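You operate a simulated robot arm through the tools that you are given. There is no shell and no other tool. Be economical: measure what you need, move in short steps, check, and stop when the job is done.

You are at the controls of a simulated robot arm. One attempt, no reset.

Task
Switch the small steamer off, cover it, and put its blue roll and the orange tape in the open drawer.
Fine: dial to low; glass lid on the round dish; shut the drawer.
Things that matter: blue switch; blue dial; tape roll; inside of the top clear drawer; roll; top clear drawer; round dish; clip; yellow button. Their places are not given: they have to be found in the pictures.

Only the result counts: the job must be done as asked and must still hold three seconds after the hand-in. Knocking over, shifting, dropping, spilling or breaking anything else fails it. A push-on lid holds only when it is set on centred and level and pressed home; a screw cap is set on level and turned clockwise until tight.

Robot
A 6-joint arm with a two-finger parallel gripper, fixed in place. Base frame: the origin is at the foot of the arm, x ahead of it, y to its left, z up. Lengths are in m, angles in degrees, forces in N, time in s.
With the tool pointing down near the work surface it reaches from about 0.26 to 0.68 m from the base axis. Its first joint turns from -66.0 to 66.0 degrees. Payload 2.9 kg.
The TCP is the grasp point between the finger pads, 0.03 m short of the fingertips. In the tool frame z runs along the fingers and y along their closing line. The gripper opens to 0.11 m. The fingers are 0.02 m wide and 0.01 m thick; the gripper's body (0.048 by 0.112 m) begins 0.055 m behind the TCP.
Orientation is that of the tool frame in the base frame, as a unit quaternion [w, x, y, z]. With the fingers straight down and closing along the base's y, the tool's x points along the base's -x, its y along +y and its z along -z.

Tools
- The arm moves only by the tool step_arm. Its arguments are lists of equal length, an entry for each row: "translation": the shift along the tool's x, y, z in m, a list of three; "dr": the turn, a rotation vector about the tool's x, y, z in degrees, a list of three; "hand": the opening, from 0 (shut) to 1 (fully open). In form: {"translation": [[dx, dy, dz], ...], "dr": [[wx, wy, wz], ...], "hand": [hand, ...]}. A call has 1 to 12 rows; each row shifts and turns the commanded pose from where the row before left it, along the tool's axes as they then stand. A row lasts 0.2 s, in which the tool goes at most 0.05 m and 8.6 degrees; a call with a longer step from one row to the next is refused whole, and so is a gripper value outside its range. Where a pose cannot be reached the arm comes as near as it can. A force on the tool above 40 N (or 10 N above the force at the start of the call, whichever is more), or a blocked arm, ends the call early, and 0.2 s more pass. The fingers move at their own pace (about 0.108 m/s each) and stop on an object; they squeeze with about 24 N. The grip force told is the motor's: it shows also when the fingers shut on nothing. Time passes only in rows, and 0.2 s behind the last, so rows that do not move let the fingers close. It gives the time, the measured TCP pose, the force on the tool (base axes), the opening and the grip force at its end, in the units of the frame above (readings bear some noise), and new pictures: "views" is both (left out), scene, wrist or none.
- Cameras (640 x 400 px; columns grow to the right, rows downward): "scene" is fixed at [0.0578, 0.4155, 1.4061]; the picture's right is [-0.91, -0.42, 0.00], its down [-0.15, 0.33, -0.93] and it looks along [0.39, -0.85, -0.36] (base axes); focal length 318 px, centre (320, 200). "wrist" rides on the gripper at [0.072, 0.017, -0.103] in the tool frame; the picture's right is [-0.23, 0.97, 0.00], its down [-0.76, -0.18, -0.62] and it looks along [-0.61, -0.14, 0.78] (tool axes); focal length 222 px, centre (320, 200).
- probe_pixels(camera, pixels): there is no depth. For up to 12 entries [column, row, z] of the newest picture of that camera ("zoom" is the newest enlarged one), the place [x, y] in the base frame at which the ray of that pixel passes the height z, good to about 0.002 m. It takes no simulated time.
- close_up(camera, box): a new picture of the part [left, top, right, bottom] of that camera's present view, enlarged. It takes no simulated time.
- close_job(): hands the job in; it is judged then, once.

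Go step by step. Measure first, check grasps and placings, and put right what went wrong. The budget is 80 turns and 200 pictures, counting those below and the enlarged ones. Unless the task says otherwise, let go and move clear before handing in, and close with one line.

The tools are called as name(argument=value, ...) on one line, values as JSON. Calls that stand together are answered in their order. step_arm: Moves the arm, as the interface text tells. Its arguments: {"type":"object","properties":{"translation":{"type":"array","items":{"type":"array","items":{"type":"number"}}},"dr":{"type":"array","items":{"type":"array","items":{"type":"number"}}},"hand":{"type":"array","items":{"type":"number"}},"views":{"type":"string","enum":["both","scene","wrist","none"]}},"required":["translation","dr","hand"]} The other tools are called the same way: probe_pixels (camera, pixels) gives the place at which the rays of pixels pass given heights; close_up (camera, box) takes an enlarged picture of a part of a camera's view; close_job () hands the job in.

At the start:

```text
clock: 0.0
tcp_pos: [0.3391, -0.1666, 1.2788]
ee_rot: [0.0, 0.0, 1.0, -0.001]
wrist_force: [-1.0, 0.3, 0.7]
opening: 0.11
finger_force: 0.0
```

scene: 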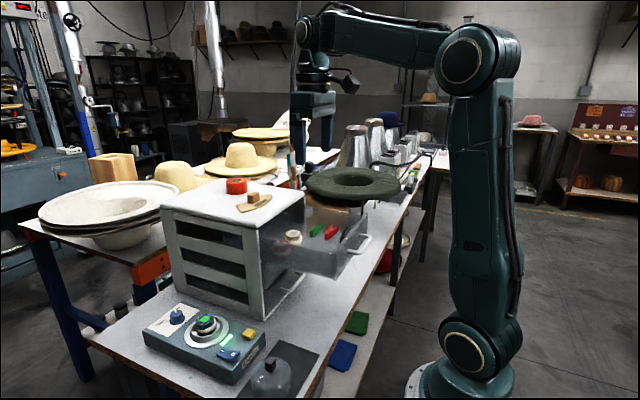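
wrist: 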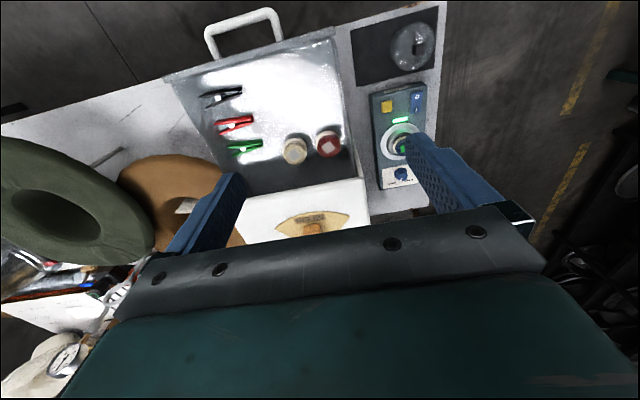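

The scene shows a steamer console around (205,340), an open clear drawer around (325,245), and a red roll on the cabinet at (236,185). I'll enlarge these areas to identify each item.

close_up(camera="scene", box=[130, 290, 330, 400])

close_up(camera="scene", box=[150, 160, 390, 310])

close_up(camera="wrist", box=[340, 0, 460, 220])

close_up(camera="wrist", box=[170, 0, 370, 240])

```text
3.20 times, centred on (230, 345) of scene
```

zoom: 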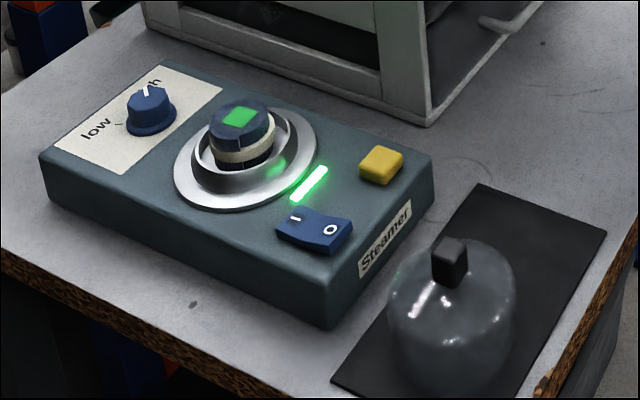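

```text
2.67 times, centred on (270, 235) of scene
```

zoom: 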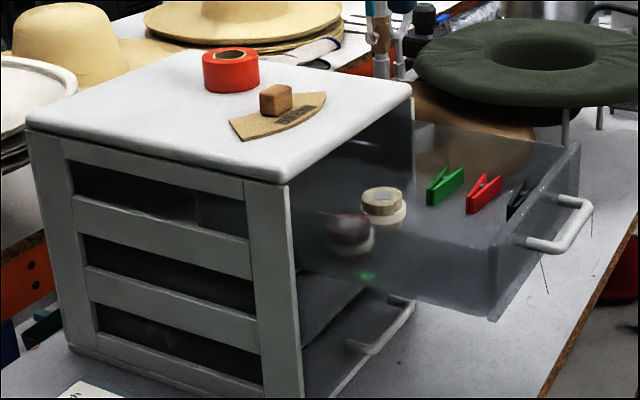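

```text
1.82 times, centred on (400, 110) of wrist
```

zoom: 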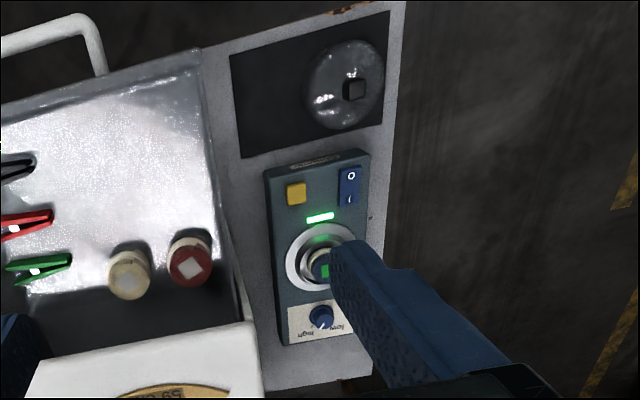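

```text
1.67 times, centred on (270, 120) of wrist
```

zoom: 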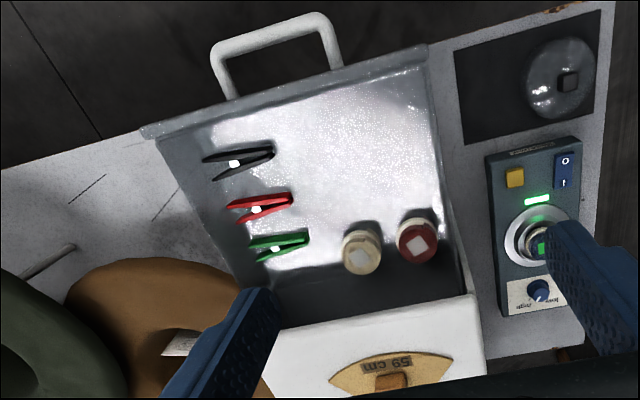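

The blue roll with the green top sits in the steamer's round dish. The glass lid rests on the dark mat, the orange tape is on the cabinet top, and the drawer opens toward the base. I'll triangulate these from both cameras.

probe_pixels(camera="scene", pixels=[[177.5, 315.3, 0.91], [177.5, 315.3, 0.95], [204.4, 318.4, 0.92], [204.4, 318.4, 0.98], [249, 333.4, 0.9], [249, 333.4, 0.94], [228.4, 353.8, 0.9], [228.4, 353.8, 0.94], [270.6, 363.1, 0.9], [270.6, 363.1, 0.96], [236.7, 181.8, 1.1], [236.7, 181.8, 1.15]])

probe_pixels(camera="wrist", pixels=[[401.1, 173.2, 0.91], [401.1, 173.2, 0.95], [402.7, 148.5, 0.92], [402.7, 148.5, 0.98], [387.4, 106.2, 0.9], [387.4, 106.2, 0.94], [416, 102.3, 0.9], [416, 102.3, 0.94], [418.7, 48.5, 0.9], [418.7, 48.5, 0.96]])

```text
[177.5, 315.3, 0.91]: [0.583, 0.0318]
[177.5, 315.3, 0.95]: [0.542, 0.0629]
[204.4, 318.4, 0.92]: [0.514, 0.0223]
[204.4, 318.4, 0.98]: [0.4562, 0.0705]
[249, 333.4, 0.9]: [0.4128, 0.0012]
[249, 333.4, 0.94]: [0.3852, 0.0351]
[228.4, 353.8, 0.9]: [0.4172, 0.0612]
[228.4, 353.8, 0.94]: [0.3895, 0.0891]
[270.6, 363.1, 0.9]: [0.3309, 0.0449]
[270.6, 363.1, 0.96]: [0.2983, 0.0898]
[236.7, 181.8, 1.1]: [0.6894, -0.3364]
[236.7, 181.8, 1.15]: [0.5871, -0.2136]
```

```text
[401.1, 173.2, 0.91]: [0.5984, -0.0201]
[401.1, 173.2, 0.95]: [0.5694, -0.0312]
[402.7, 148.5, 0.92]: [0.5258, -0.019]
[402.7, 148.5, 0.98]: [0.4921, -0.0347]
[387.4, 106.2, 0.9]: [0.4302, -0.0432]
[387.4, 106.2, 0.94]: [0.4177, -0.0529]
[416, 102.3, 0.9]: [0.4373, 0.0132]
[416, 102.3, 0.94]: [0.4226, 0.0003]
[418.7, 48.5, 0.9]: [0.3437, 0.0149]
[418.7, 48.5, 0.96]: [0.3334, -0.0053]
```

The triangulated heights come out lower than I expected, so I'll check them against the mat corners and the table.

probe_pixels(camera="scene", pixels=[[280, 339.7, 0.8], [280, 339.7, 0.851], [319.7, 355, 0.8], [319.7, 355, 0.851], [371, 237, 0.95], [371, 237, 1.0], [345, 250, 0.95], [345, 250, 1.0]])

probe_pixels(camera="wrist", pixels=[[356, 86.4, 0.8], [356, 86.4, 0.851], [351.1, 30.3, 0.8], [351.1, 30.3, 0.851]])

close_up(camera="scene", box=[260, 200, 390, 281])

close_up(camera="wrist", box=[180, 100, 372, 220])

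```text
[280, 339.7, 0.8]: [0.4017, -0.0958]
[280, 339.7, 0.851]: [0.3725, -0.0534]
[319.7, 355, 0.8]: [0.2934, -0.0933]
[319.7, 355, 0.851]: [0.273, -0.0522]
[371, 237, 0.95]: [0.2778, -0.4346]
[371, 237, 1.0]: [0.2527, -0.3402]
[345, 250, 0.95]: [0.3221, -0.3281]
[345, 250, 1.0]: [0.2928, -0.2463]
```

```text
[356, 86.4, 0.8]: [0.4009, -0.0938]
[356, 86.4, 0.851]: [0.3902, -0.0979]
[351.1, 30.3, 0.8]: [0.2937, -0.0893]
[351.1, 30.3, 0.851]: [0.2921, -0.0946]
```

```text
4.92 times, centred on (325, 240) of scene
```

zoom: 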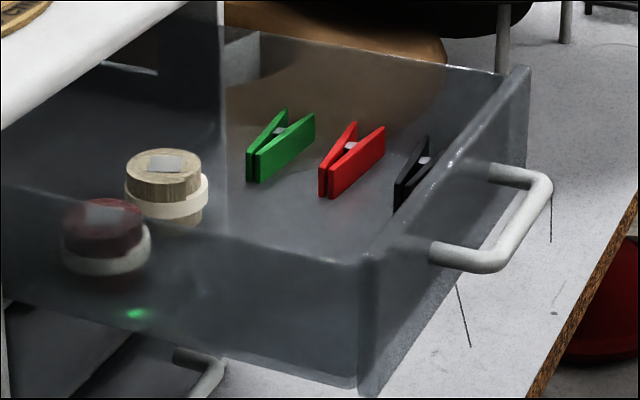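

```text
3.33 times, centred on (276, 160) of wrist
```

zoom: 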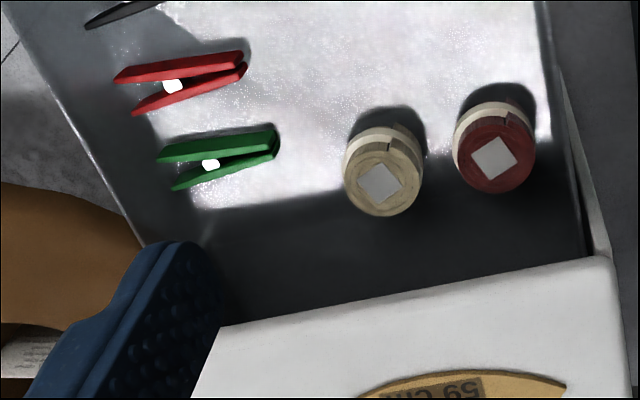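

The mat corners agree at z≈0.80 in both cameras, so the surface here is likely lower than the stated 0.851. I'll move above the console for closer wrist views and re-measure.

step_arm(translation=[[0.002, 0.033, 0.026], [0.002, 0.033, 0.026], [0.002, 0.033, 0.026], [0.002, 0.033, 0.026], [0.002, 0.035, 0.026]], dr=[[0, 0, 0], [0, 0, 0], [0, 0, 0], [0, 0, 0], [0, 0, 0]], hand=[1, 1, 1, 1, 1])

```text
clock: 1.2
tcp_pos: [0.3287, 0.0006, 1.1478]
ee_rot: [0.0, 0.001, 1.0, -0.001]
wrist_force: [-0.4, 0.1, -0.2]
opening: 0.1101
finger_force: 0.1
```

scene: 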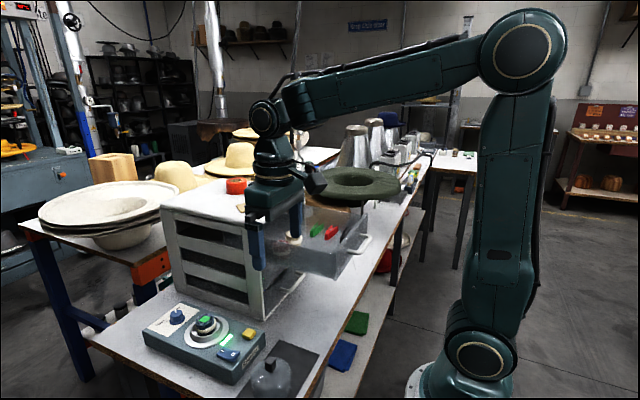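
wrist: 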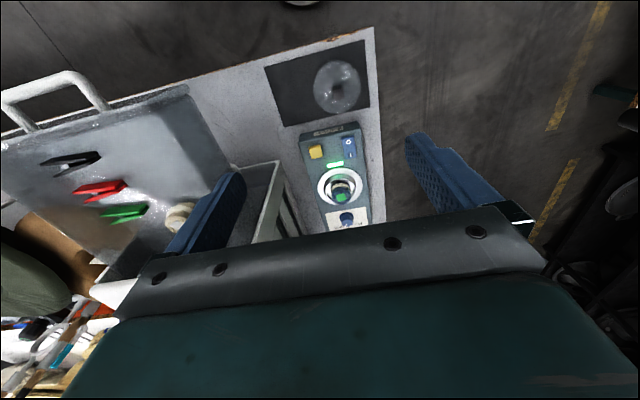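

The console is now between the fingers at wrist (340,175). I'll enlarge it.

close_up(camera="wrist", box=[260, 30, 420, 240])

close_up(camera="wrist", box=[290, 115, 390, 235])

```text
1.90 times, centred on (340, 135) of wrist
```

zoom: 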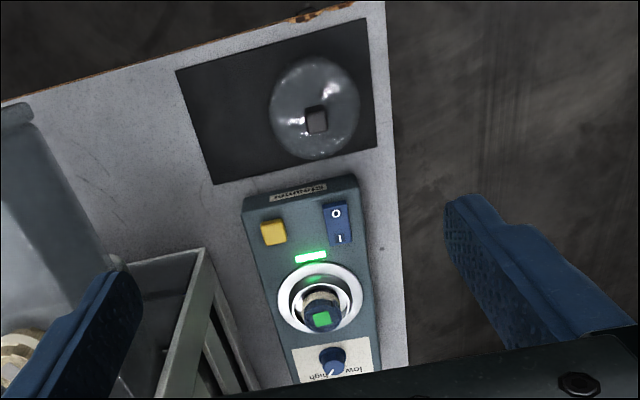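

```text
3.33 times, centred on (340, 175) of wrist
```

zoom: 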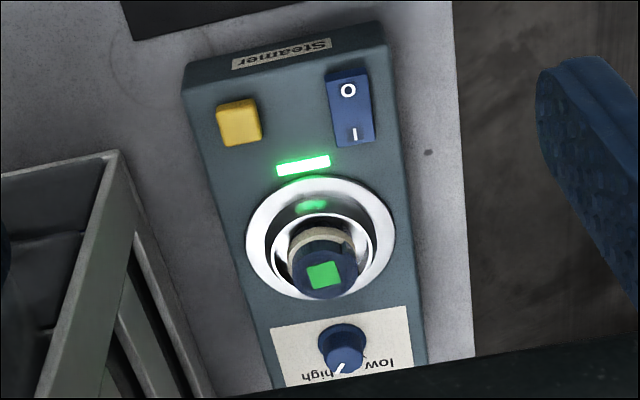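

probe_pixels(camera="zoom", pixels=[[238, 120, 0.85], [238, 120, 0.9], [349, 108, 0.85], [349, 108, 0.9], [320, 238, 0.85], [320, 238, 0.9], [325, 277, 0.87], [325, 277, 0.92], [344, 358, 0.85], [344, 358, 0.9], [348, 90, 0.85], [354, 134, 0.85]])

probe_pixels(camera="scene", pixels=[[249, 333.4, 0.85], [228.4, 353.8, 0.85], [206.9, 333.4, 0.85], [206.9, 333.4, 0.9], [204.4, 318.4, 0.87], [204.4, 318.4, 0.9], [177.5, 312, 0.85], [177.5, 312, 0.88]])

```text
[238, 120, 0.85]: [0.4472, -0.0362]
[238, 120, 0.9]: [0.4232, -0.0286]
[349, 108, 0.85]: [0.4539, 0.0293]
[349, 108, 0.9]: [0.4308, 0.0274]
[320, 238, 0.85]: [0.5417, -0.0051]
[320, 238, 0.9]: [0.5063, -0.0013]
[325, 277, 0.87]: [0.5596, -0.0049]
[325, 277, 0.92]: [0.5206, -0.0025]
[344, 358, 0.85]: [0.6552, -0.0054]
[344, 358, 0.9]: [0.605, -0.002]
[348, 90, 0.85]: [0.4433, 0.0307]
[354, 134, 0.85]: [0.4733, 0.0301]
```

```text
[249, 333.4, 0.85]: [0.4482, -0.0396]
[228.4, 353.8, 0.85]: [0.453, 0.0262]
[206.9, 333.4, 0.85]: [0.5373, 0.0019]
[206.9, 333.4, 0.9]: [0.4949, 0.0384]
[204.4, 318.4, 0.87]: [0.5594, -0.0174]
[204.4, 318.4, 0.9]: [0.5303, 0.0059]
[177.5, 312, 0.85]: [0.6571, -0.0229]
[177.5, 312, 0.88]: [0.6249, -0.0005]
```

The readings are consistent: the console top is at z≈0.85, with the switch at (0.455,0.030), its O end at x≈0.443, the dish at (0.542,-0.004) and the dial at (0.629,-0.004). I'll close the fingers and move above the O end.

step_arm(translation=[[-0.0186, 0.005, 0.02], [-0.0186, 0.005, 0.04], [-0.0186, 0.005, 0.04], [-0.0186, 0.005, 0.04], [-0.0186, 0.005, 0.04], [-0.0183, 0.0045, 0.038], [0, 0, 0]], dr=[[0, 0, 0], [0, 0, 0], [0, 0, 0], [0, 0, 0], [0, 0, 0], [0, 0, 0], [0, 0, 0]], hand=[0, 0, 0, 0, 0, 0, 0])

close_up(camera="scene", box=[130, 282, 330, 400])

```text
clock: 2.8
tcp_pos: [0.4409, 0.0304, 0.9296]
ee_rot: [0.0, 0.0, 1.0, 0.0]
wrist_force: [-0.9, -0.7, 0.1]
opening: 0.0
finger_force: 23.6
```

scene: 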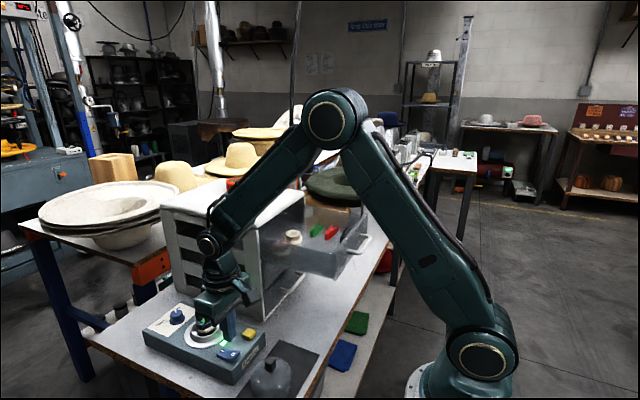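
wrist: 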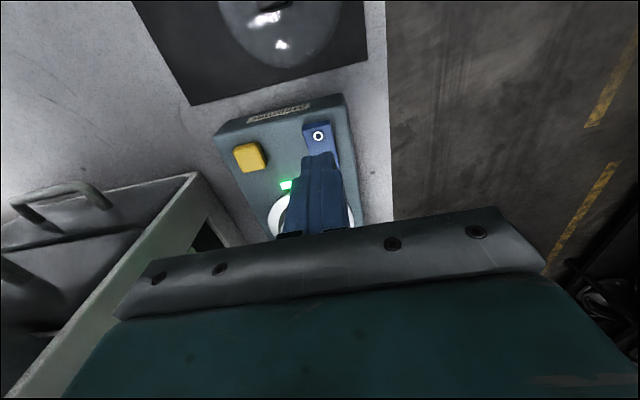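

```text
3.20 times, centred on (230, 341) of scene
```

zoom: 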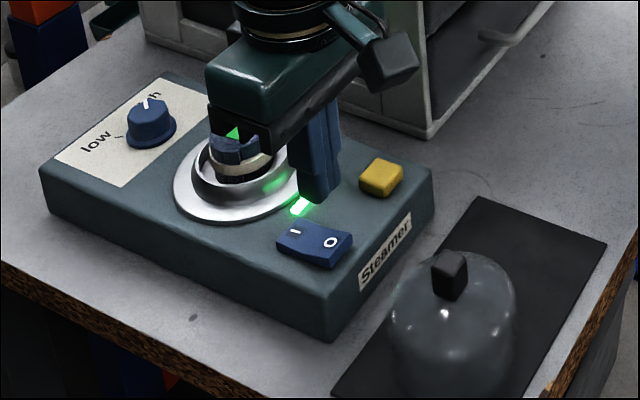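

The O mark shows at wrist (318,136). I'll probe it from this close view.

probe_pixels(camera="wrist", pixels=[[318, 136, 0.855], [318, 136, 0.865], [304, 124, 0.855], [332, 122, 0.855], [248, 157, 0.855]])

probe_pixels(camera="zoom", pixels=[[330, 242, 0.855], [330, 242, 0.865], [293, 232, 0.855]])

```text
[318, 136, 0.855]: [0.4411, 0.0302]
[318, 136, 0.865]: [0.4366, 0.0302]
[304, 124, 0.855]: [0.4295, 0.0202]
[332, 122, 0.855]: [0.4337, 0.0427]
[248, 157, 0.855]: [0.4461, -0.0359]
```

```text
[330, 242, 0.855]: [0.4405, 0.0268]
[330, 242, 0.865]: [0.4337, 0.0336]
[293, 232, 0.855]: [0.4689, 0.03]
```

O is at about (0.440,0.030,0.858), directly beneath the fingertips. I'll lower onto it.

step_arm(translation=[[0, 0, 0.02], [0, 0, 0.014], [0, 0, 0.004], [0, 0, 0.004], [0, 0, 0.003], [0, 0, 0.002]], dr=[[0, 0, 0], [0, 0, 0], [0, 0, 0], [0, 0, 0], [0, 0, 0], [0, 0, 0]], hand=[0, 0, 0, 0, 0, 0], views="scene")

close_up(camera="scene", box=[130, 282, 330, 400])

```text
clock: 4.2
tcp_pos: [0.4408, 0.0296, 0.8852]
ee_rot: [0.0, 0.0, 1.0, 0.0]
wrist_force: [-14.7, -1.6, 38.5]
opening: 0.0001
finger_force: 23.9
```

scene: 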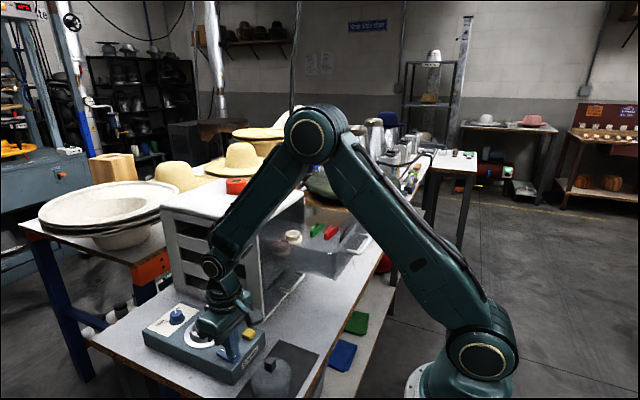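

```text
3.20 times, centred on (230, 341) of scene
```

zoom: 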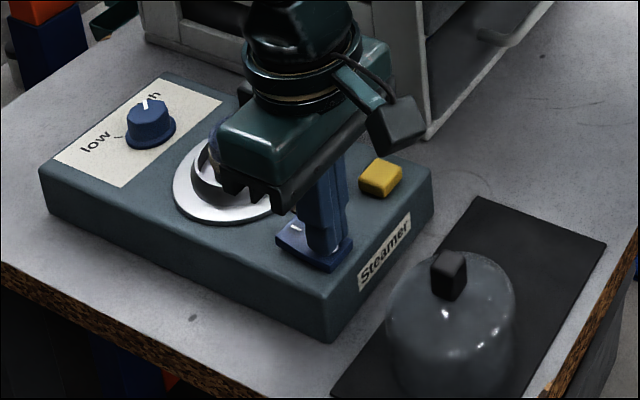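

38 N was applied, and the O end tilted. I'll lift and check the lamp and the dial.

step_arm(translation=[[0, 0, -0.04], [0.02, 0, -0.045], [0.025, 0, -0.045], [0.02, -0.01, -0.03], [0, 0, 0]], dr=[[0, 0, 0], [0, 0, 0], [0, 0, 0], [0, 0, 0], [0, 0, 0]], hand=[0, 0, 0.5, 1, 1])

close_up(camera="wrist", box=[270, 80, 420, 220])

close_up(camera="scene", box=[130, 282, 330, 400])

```text
refused: row 3 steps farther than a row can; nothing moved
```

```text
2.86 times, centred on (345, 150) of wrist
```

zoom: 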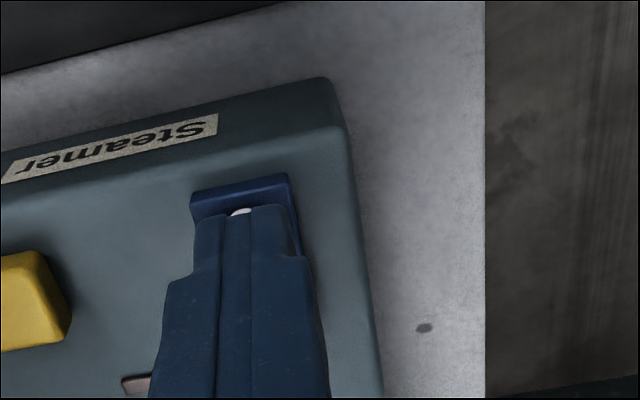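

```text
3.20 times, centred on (230, 341) of scene
```

zoom: 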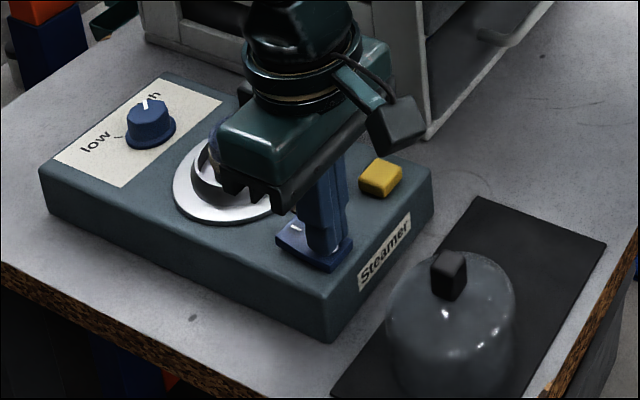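

That call was refused because one row was too long. I'll lift with shorter steps.

step_arm(translation=[[0, 0, -0.045], [0, 0, -0.045], [0, 0, -0.045], [0, 0, -0.045], [0, -0.02, -0.04], [0, 0, 0]], dr=[[0, 0, 0], [0, 0, 0], [0, 0, 0], [0, 0, 0], [0, 0, 0], [0, 0, 0]], hand=[0, 0, 0.5, 1, 1, 1])

close_up(camera="wrist", box=[270, 80, 420, 220])

close_up(camera="scene", box=[140, 292, 260, 367])

```text
clock: 5.6
tcp_pos: [0.44, 0.0091, 1.1033]
ee_rot: [-0.001, 0.0, 1.0, -0.001]
wrist_force: [0.9, 0.2, 0.0]
opening: 0.11
finger_force: 0.1
```

scene: 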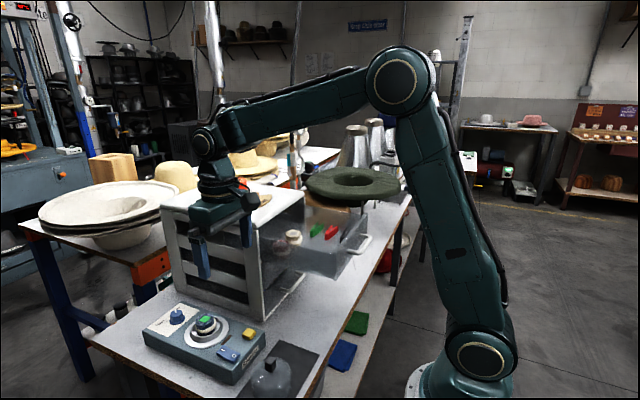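
wrist: 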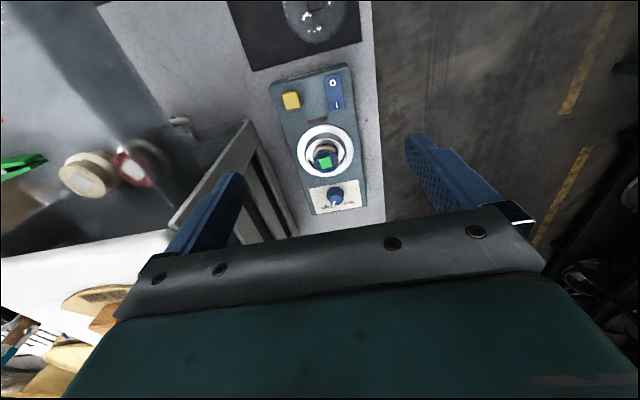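

```text
2.86 times, centred on (345, 150) of wrist
```

zoom: 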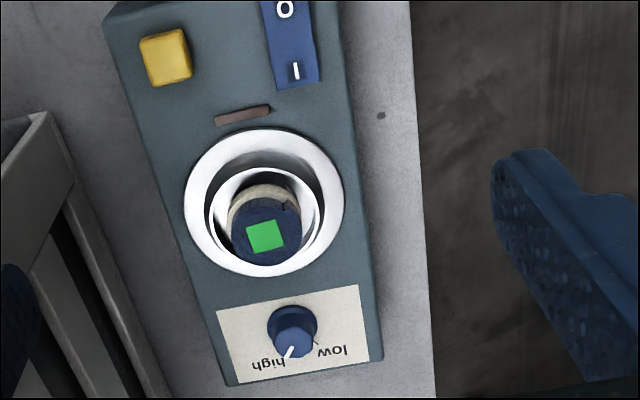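

```text
5.33 times, centred on (200, 330) of scene
```

zoom: 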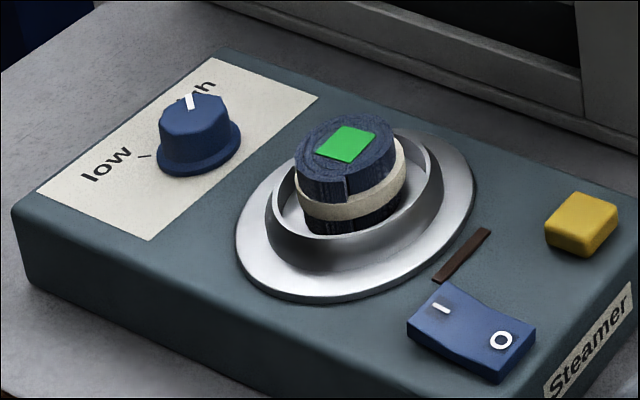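

The lamp is off. Now I'll measure the dial's pointer and the "low" tick.

probe_pixels(camera="zoom", pixels=[[198, 155, 0.853], [137, 154, 0.852], [151, 160, 0.852], [105, 165, 0.852], [205, 85, 0.852], [186, 107, 0.878], [194, 94, 0.878], [197, 112, 0.878], [350, 145, 0.886], [353, 215, 0.856], [500, 60, 0.852]])

close_up(camera="wrist", box=[300, 170, 372, 215])

```text
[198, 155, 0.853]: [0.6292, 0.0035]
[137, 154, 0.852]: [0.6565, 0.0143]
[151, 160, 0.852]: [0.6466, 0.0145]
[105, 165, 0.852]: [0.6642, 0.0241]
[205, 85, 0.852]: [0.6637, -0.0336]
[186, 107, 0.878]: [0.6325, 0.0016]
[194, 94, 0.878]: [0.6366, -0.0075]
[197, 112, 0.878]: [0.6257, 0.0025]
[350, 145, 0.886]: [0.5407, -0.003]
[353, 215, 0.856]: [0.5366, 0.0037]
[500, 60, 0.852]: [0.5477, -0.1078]
```

```text
8.89 times, centred on (336, 192) of wrist
```

zoom: 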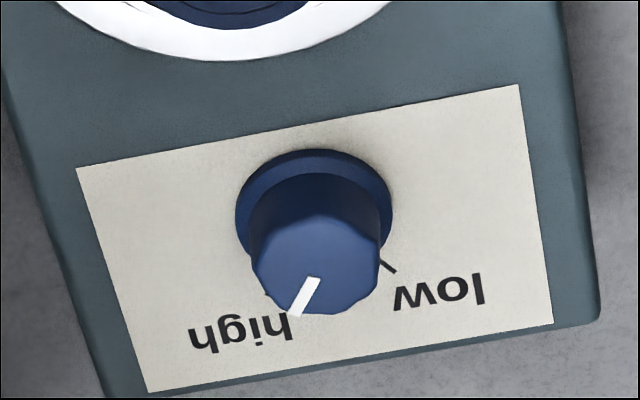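

probe_pixels(camera="zoom", pixels=[[314, 218, 0.854], [381, 262, 0.852], [396, 273, 0.852], [316, 280, 0.876], [294, 314, 0.876], [316, 264, 0.876], [252, 265, 0.876], [380, 262, 0.876], [266, 293, 0.852], [245, 330, 0.852], [438, 292, 0.852], [236, 215, 0.854]])

```text
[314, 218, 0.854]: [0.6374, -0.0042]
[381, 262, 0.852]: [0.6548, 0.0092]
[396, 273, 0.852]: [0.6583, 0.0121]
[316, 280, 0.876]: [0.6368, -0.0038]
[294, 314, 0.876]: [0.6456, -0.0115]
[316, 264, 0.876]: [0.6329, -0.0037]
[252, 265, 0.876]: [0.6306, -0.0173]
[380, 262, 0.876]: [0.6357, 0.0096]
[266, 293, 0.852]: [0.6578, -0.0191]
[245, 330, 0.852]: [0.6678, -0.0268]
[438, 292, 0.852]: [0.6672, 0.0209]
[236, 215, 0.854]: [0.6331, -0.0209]
```

The dial centre is about (0.635,-0.004), its pointer is at about -41°, and the low tick is at about +40°. I'll move above it, pre-turned to -40° with the fingers half open.

step_arm(translation=[[-0.039, -0.0026, 0.02], [-0.039, -0.0026, 0.02], [-0.039, -0.0026, 0.02], [-0.039, -0.0026, 0.02], [-0.039, -0.0026, 0.02], [0, 0, 0.0125], [0, 0, 0.0125], [0, 0, 0.0125], [0, 0, 0.0125], [0, 0, 0.0125]], dr=[[0, 0, 0], [0, 0, 0], [0, 0, 0], [0, 0, 0], [0, 0, 0], [0, 0, 8], [0, 0, 8], [0, 0, 8], [0, 0, 8], [0, 0, 8]], hand=[0.5, 0.5, 0.5, 0.5, 0.5, 0.5, 0.5, 0.5, 0.5, 0.5])

close_up(camera="scene", box=[130, 270, 258, 350])

probe_pixels(camera="scene", pixels=[[263.8, 321.6, 0.8]])

```text
clock: 7.8
tcp_pos: [0.6359, -0.0022, 0.9402]
ee_rot: [-0.001, 0.345, 0.939, -0.001]
wrist_force: [-0.1, 0.4, -0.5]
opening: 0.0551
finger_force: 0.0
```

scene: 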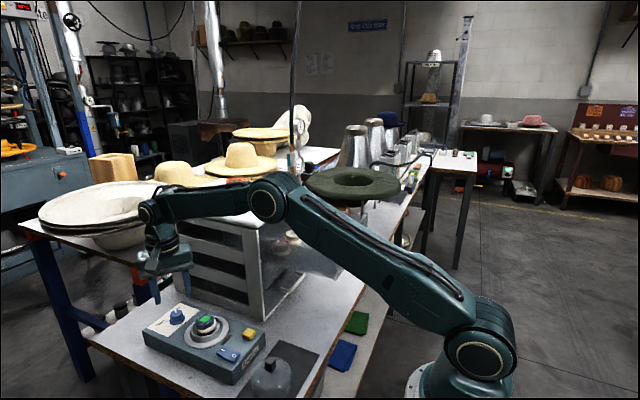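
wrist: 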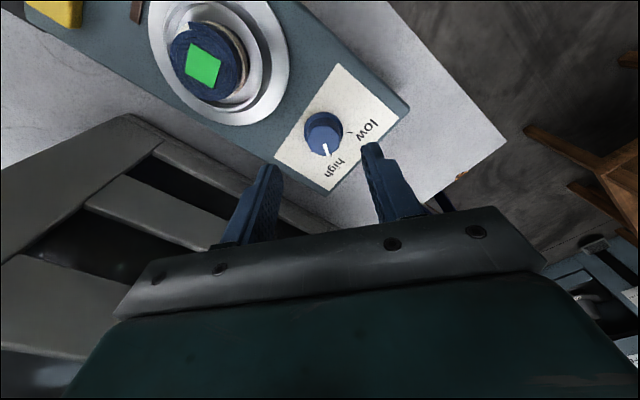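

```text
5.00 times, centred on (194, 310) of scene
```

zoom: 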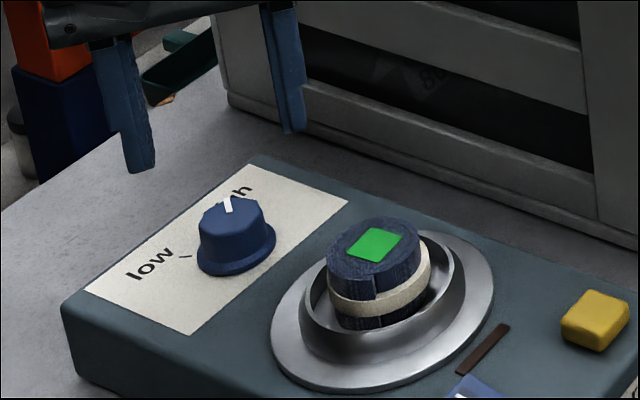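

```text
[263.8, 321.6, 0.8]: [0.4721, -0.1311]
```

probe_pixels(camera="wrist", pixels=[[323, 141, 0.876], [323, 131, 0.855], [326, 145, 0.876], [325, 156, 0.876], [209, 65, 0.887], [346, 135, 0.852]])

close_up(camera="wrist", box=[280, 90, 408, 170])

```text
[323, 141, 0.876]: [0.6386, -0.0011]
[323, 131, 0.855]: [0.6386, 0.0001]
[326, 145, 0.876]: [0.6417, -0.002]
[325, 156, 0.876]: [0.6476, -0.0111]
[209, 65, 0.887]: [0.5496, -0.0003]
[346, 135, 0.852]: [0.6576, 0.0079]
```

```text
5.00 times, centred on (344, 130) of wrist
```

zoom: 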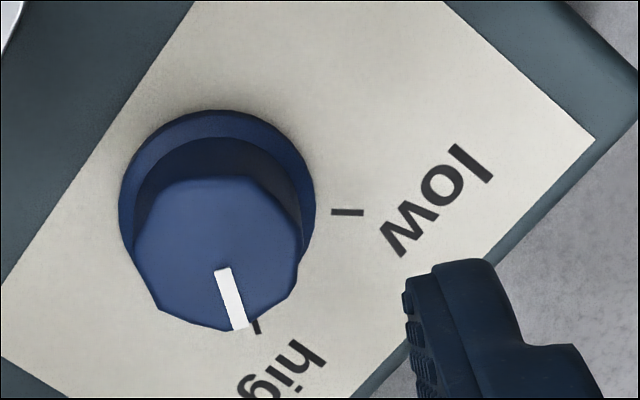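

probe_pixels(camera="zoom", pixels=[[217, 206, 0.855], [332, 212, 0.852], [363, 213, 0.852], [257, 328, 0.852], [221, 270, 0.876], [240, 328, 0.876], [217, 253, 0.876]])

```text
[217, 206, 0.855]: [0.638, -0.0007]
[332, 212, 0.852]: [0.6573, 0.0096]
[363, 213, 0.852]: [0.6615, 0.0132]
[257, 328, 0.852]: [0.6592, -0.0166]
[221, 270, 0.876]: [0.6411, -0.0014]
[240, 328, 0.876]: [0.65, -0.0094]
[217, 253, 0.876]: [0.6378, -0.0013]
```

The dial centre refines to (0.638,-0.0015), and the turn needed is about 77° counter-clockwise. I'll lower and grip it.

step_arm(translation=[[-0.001, 0.002, 0.02], [0, 0, 0.019], [0, 0, 0.01], [0, 0, 0], [0, 0, 0]], dr=[[0, 0, 0], [0, 0, 0], [0, 0, 0], [0, 0, 0], [0, 0, 0]], hand=[0.5, 0.5, 0.5, 0, 0], views="wrist")

close_up(camera="scene", box=[130, 270, 258, 350])

```text
clock: 9.0
tcp_pos: [0.6373, -0.0026, 0.8925]
ee_rot: [-0.001, 0.342, 0.94, -0.001]
wrist_force: [-1.6, 0.1, -0.3]
opening: 0.0281
finger_force: 45.2
```

wrist: 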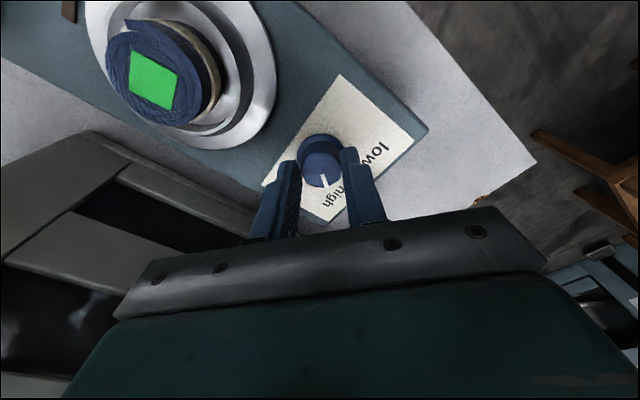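

```text
5.00 times, centred on (194, 310) of scene
```

zoom: 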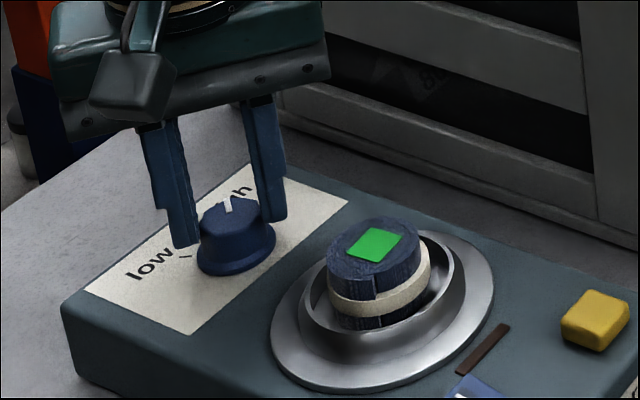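

The knob is gripped at 28 mm. I'll turn it 76° counter-clockwise, which is negative about tool z.

step_arm(translation=[[0, 0, 0], [0, 0, 0], [0, 0, 0], [0, 0, 0], [0, 0, 0], [0, 0, 0], [0, 0, 0], [0, 0, 0], [0, 0, 0], [0, 0, 0], [0, 0, 0]], dr=[[0, 0, -7.6], [0, 0, -7.6], [0, 0, -7.6], [0, 0, -7.6], [0, 0, -7.6], [0, 0, -7.6], [0, 0, -7.6], [0, 0, -7.6], [0, 0, -7.6], [0, 0, -7.6], [0, 0, 0]], hand=[0, 0, 0, 0, 0, 0, 0, 0, 0, 0, 0])

close_up(camera="scene", box=[130, 270, 258, 350])

close_up(camera="wrist", box=[260, 90, 388, 220])

```text
clock: 11.4
tcp_pos: [0.6398, -0.0054, 0.8912]
ee_rot: [0.003, -0.307, 0.952, -0.002]
wrist_force: [11.9, -21.0, -2.9]
opening: 0.028
finger_force: 45.3
```

scene: 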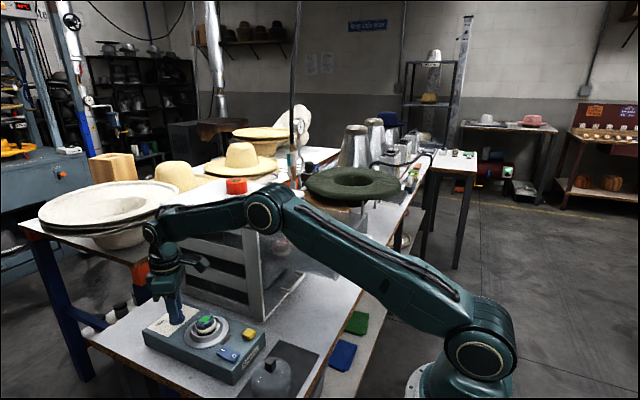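
wrist: 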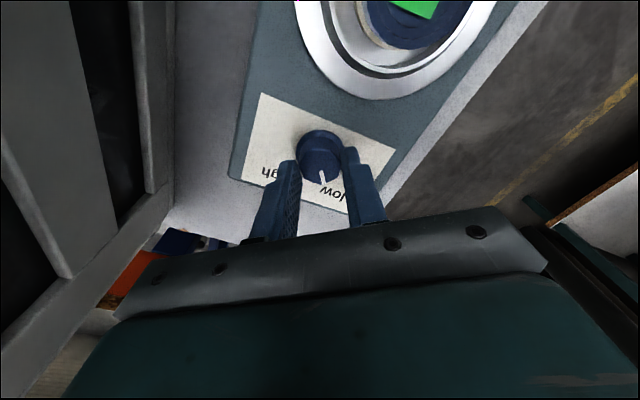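

```text
5.00 times, centred on (194, 310) of scene
```

zoom: 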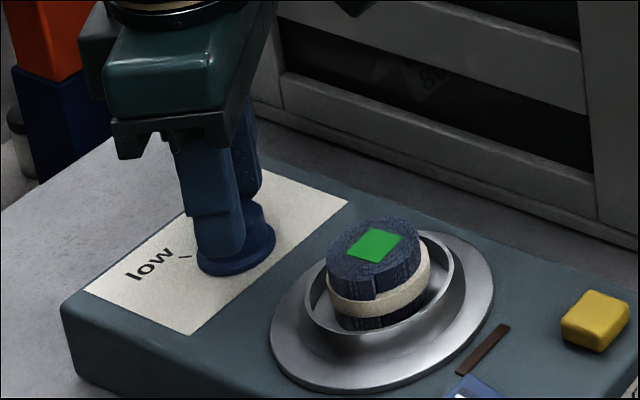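

```text
3.08 times, centred on (324, 155) of wrist
```

zoom: 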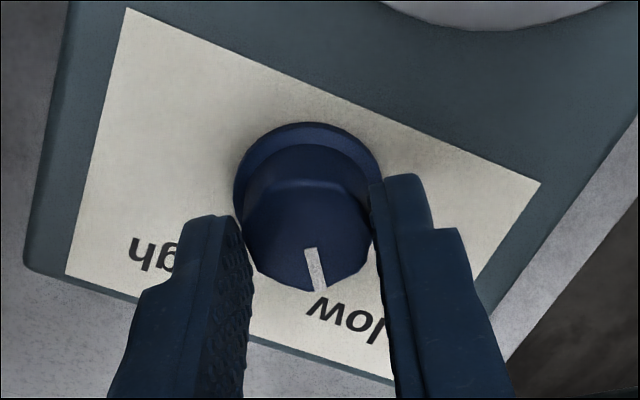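

The pointer has reached "low", with some side force. I'll release, lift and compare it with the tick.

step_arm(translation=[[0, 0, 0], [0, 0, 0], [0, 0, -0.03], [0, 0, -0.045], [0, 0, 0]], dr=[[0, 0, 0], [0, 0, 0], [0, 0, 0], [0, 0, 0], [0, 0, 0]], hand=[0.5, 0.5, 0.5, 0.5, 0.5], views="wrist")

close_up(camera="scene", box=[140, 290, 236, 350])

close_up(camera="wrist", box=[260, 70, 388, 200])

```text
clock: 12.6
tcp_pos: [0.6372, -0.0032, 0.9673]
ee_rot: [-0.001, -0.309, 0.951, -0.001]
wrist_force: [0.1, 0.3, 0.1]
opening: 0.0552
finger_force: 0.0
```

wrist: 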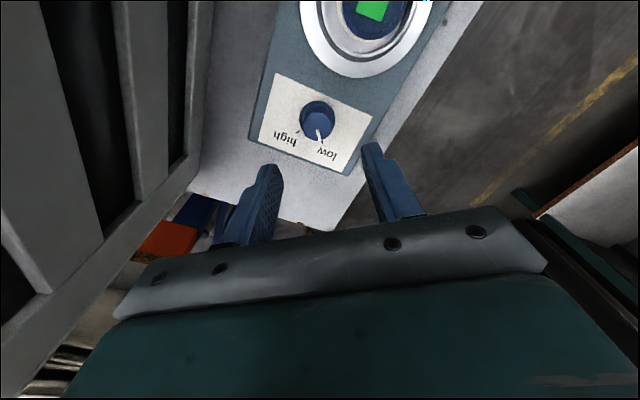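

```text
6.67 times, centred on (188, 320) of scene
```

zoom: 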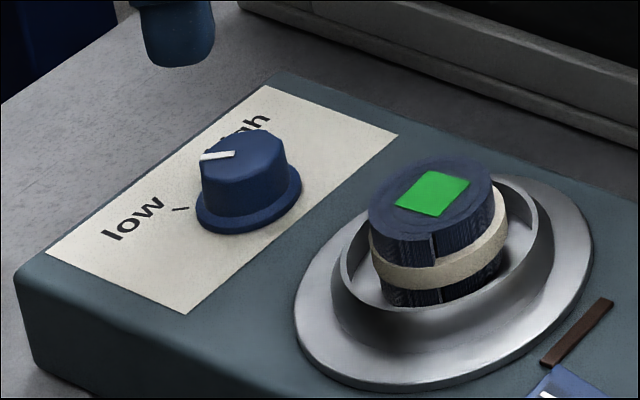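

```text
3.08 times, centred on (324, 135) of wrist
```

zoom: 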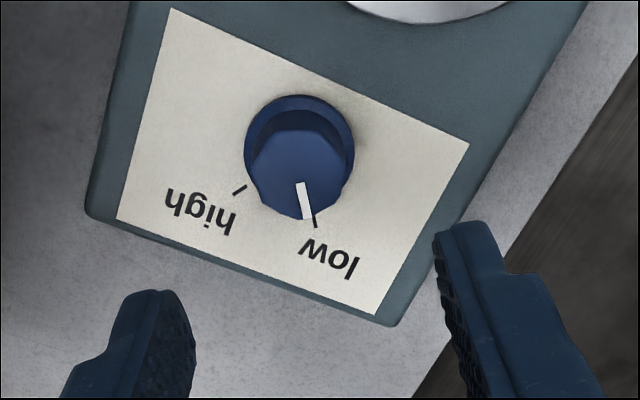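

probe_pixels(camera="zoom", pixels=[[300, 184, 0.876], [307, 218, 0.876], [313, 210, 0.852], [317, 228, 0.852], [299, 148, 0.855], [246, 186, 0.852], [233, 195, 0.852], [299, 174, 0.876]])

close_up(camera="scene", box=[140, 290, 236, 350])

```text
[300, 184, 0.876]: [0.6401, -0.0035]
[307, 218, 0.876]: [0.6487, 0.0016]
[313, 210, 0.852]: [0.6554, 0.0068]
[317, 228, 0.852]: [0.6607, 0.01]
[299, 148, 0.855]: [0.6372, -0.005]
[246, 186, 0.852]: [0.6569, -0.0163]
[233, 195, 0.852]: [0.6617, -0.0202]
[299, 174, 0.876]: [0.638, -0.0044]
```

```text
6.67 times, centred on (188, 320) of scene
```

zoom: 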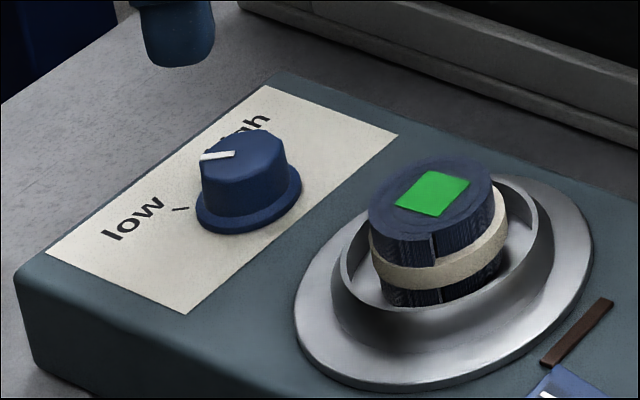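

probe_pixels(camera="zoom", pixels=[[232, 153, 0.876], [201, 157, 0.876], [189, 210, 0.852], [173, 207, 0.852], [249, 205, 0.855], [243, 152, 0.876], [433, 192, 0.886], [430, 195, 0.886]])

```text
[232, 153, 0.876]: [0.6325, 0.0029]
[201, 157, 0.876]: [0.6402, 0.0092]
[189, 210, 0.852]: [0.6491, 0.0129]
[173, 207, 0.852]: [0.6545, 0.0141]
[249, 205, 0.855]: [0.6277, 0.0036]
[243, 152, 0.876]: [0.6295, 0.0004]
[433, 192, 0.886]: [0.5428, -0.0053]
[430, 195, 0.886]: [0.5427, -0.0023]
```

The pointer direction (~31–39°) matches the low tick (~25–33°), so the dial is at low. Next I'll raise, straighten the hand and look into the drawer.

step_arm(translation=[[0, 0, -0.04], [0, 0, -0.04], [0, 0, -0.04], [0, 0, -0.04], [0, 0, -0.04], [0.045, -0.01, -0.02], [0.045, -0.02, 0], [0.045, -0.02, 0], [0.045, -0.02, 0], [0.045, -0.02, 0], [0.045, -0.02, 0], [0.045, -0.02, 0]], dr=[[0, 0, 0], [0, 0, 7.2], [0, 0, 7.2], [0, 0, 7.2], [0, 0, 7.2], [0, 0, 7.2], [0, 0, 0], [0, 0, 0], [0, 0, 0], [0, 0, 0], [0, 0, 0], [0, 0, 0]], hand=[0.5, 0.5, 0.5, 0.5, 0.5, 0.5, 0.5, 0.8, 0.8, 0.8, 0.8, 0.8])

close_up(camera="wrist", box=[120, 0, 380, 230])

```text
refused: row 6 steps farther than a row can; nothing moved
```

```text
1.74 times, centred on (250, 115) of wrist
```

zoom: 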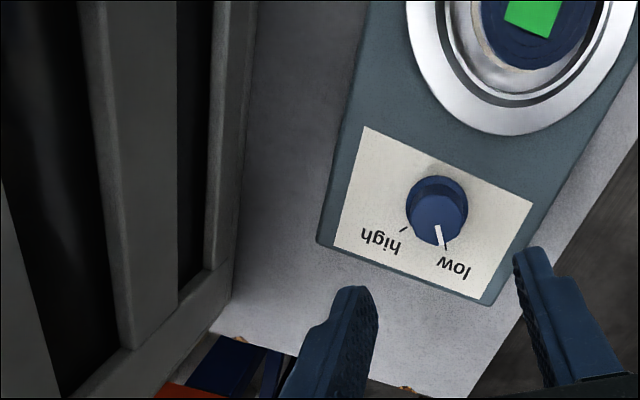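

One row was slightly too long, so I'll correct it.

step_arm(translation=[[0, 0, -0.04], [0, 0, -0.04], [0, 0, -0.04], [0, 0, -0.04], [0, 0, -0.04], [0.04, -0.01, -0.02], [0.044, -0.02, 0], [0.044, -0.02, 0], [0.044, -0.02, 0], [0.044, -0.02, 0], [0.044, -0.02, 0], [0.044, -0.02, 0]], dr=[[0, 0, 0], [0, 0, 7.2], [0, 0, 7.2], [0, 0, 7.2], [0, 0, 7.2], [0, 0, 7.2], [0, 0, 0], [0, 0, 0], [0, 0, 0], [0, 0, 0], [0, 0, 0], [0, 0, 0]], hand=[0.5, 0.5, 0.5, 0.5, 0.5, 0.5, 0.5, 0.8, 0.8, 0.8, 0.8, 0.8])

close_up(camera="wrist", box=[120, 0, 380, 230])

```text
clock: 15.2
tcp_pos: [0.3088, -0.1293, 1.1762]
ee_rot: [0.001, 0.0, 1.0, -0.001]
wrist_force: [-0.1, -0.2, -0.8]
opening: 0.088
finger_force: 0.1
out of reach, approached as far as the arm can: row 4, 5
```

scene: 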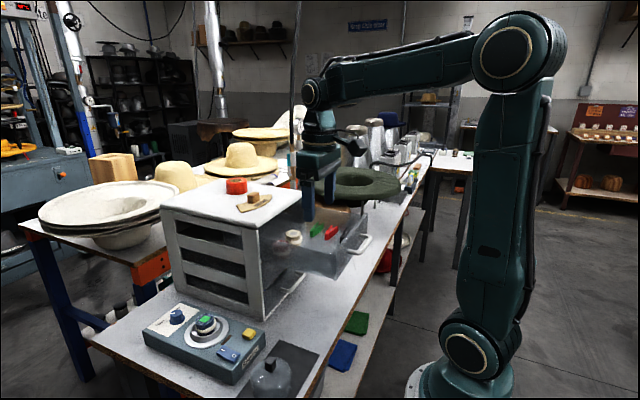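
wrist: 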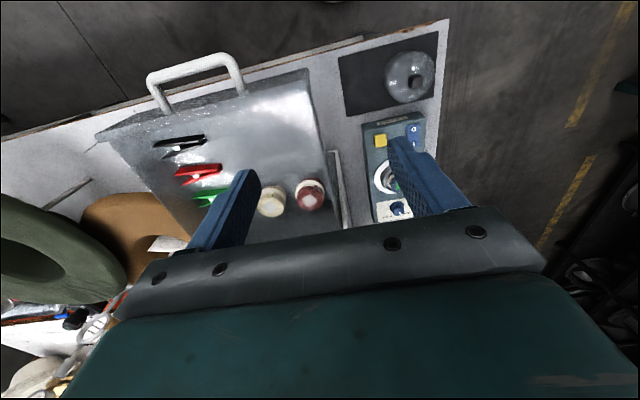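

```text
1.74 times, centred on (250, 115) of wrist
```

zoom: 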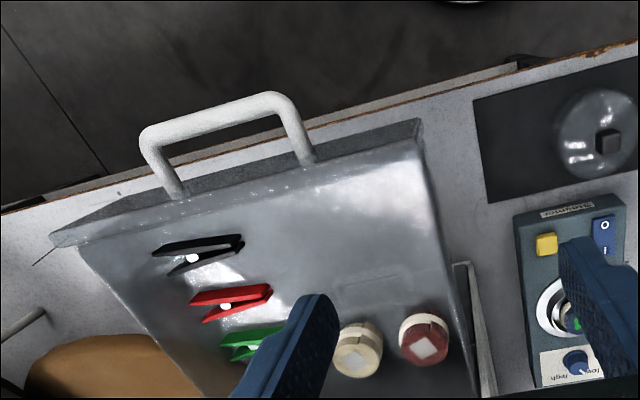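

Now I'll triangulate the drawer rim and its contents.

probe_pixels(camera="zoom", pixels=[[420, 122, 0.95], [420, 122, 1.05], [52, 240, 0.95], [52, 240, 1.05], [358, 355, 0.95], [358, 355, 1.05], [425, 347, 0.95], [425, 347, 1.05], [195, 258, 0.95], [225, 307, 0.95], [450, 265, 0.95], [450, 265, 1.05]])

probe_pixels(camera="scene", pixels=[[335.2, 252.6, 0.95], [335.2, 252.6, 1.05], [366.7, 213.6, 0.95], [366.7, 213.6, 1.05], [293.9, 231.9, 0.95], [293.9, 231.9, 1.05], [281.1, 243, 0.95], [281.1, 243, 1.05]])

```text
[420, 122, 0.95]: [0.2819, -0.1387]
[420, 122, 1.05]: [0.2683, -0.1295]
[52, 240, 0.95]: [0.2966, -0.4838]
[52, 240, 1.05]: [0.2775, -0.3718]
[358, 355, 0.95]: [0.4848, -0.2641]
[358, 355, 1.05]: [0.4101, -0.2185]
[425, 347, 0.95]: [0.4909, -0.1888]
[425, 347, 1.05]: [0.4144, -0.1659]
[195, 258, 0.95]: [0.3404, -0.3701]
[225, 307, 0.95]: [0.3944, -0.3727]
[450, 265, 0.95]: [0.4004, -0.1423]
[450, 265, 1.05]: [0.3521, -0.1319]
```

```text
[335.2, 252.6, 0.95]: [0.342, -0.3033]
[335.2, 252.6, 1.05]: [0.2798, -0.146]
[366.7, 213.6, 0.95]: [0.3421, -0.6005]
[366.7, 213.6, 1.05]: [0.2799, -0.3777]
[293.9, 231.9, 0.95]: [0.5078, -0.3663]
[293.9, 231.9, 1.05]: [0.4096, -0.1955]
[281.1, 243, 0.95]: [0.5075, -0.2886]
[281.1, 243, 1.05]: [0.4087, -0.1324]
```

probe_pixels(camera="zoom", pixels=[[153, 257, 0.99], [243, 241, 0.99], [213, 265, 0.99], [190, 305, 0.99], [271, 288, 0.99], [290, 330, 0.99], [360, 322, 0.99], [422, 318, 0.99], [418, 165, 0.985], [453, 270, 0.985], [80, 250, 0.985], [399, 350, 0.99]])

close_up(camera="scene", box=[190, 160, 302, 230])

```text
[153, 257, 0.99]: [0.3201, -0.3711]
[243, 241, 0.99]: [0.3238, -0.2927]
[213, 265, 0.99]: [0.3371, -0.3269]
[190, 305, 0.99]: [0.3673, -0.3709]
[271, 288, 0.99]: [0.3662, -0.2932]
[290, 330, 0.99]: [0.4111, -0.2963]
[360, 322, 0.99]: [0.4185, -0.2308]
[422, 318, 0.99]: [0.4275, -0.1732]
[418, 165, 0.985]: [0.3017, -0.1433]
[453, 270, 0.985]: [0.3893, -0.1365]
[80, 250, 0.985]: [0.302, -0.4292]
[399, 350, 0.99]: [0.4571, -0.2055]
```

```text
5.71 times, centred on (246, 195) of scene
```

zoom: 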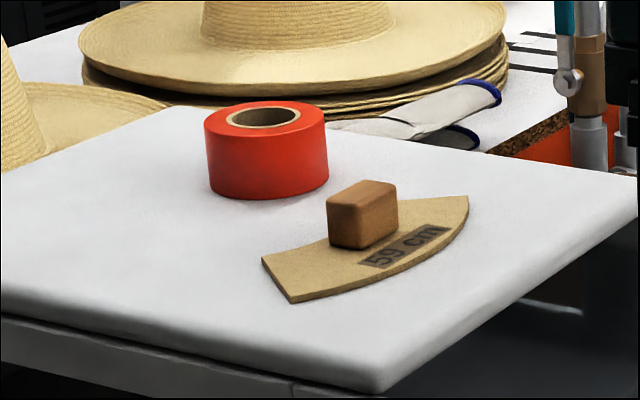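

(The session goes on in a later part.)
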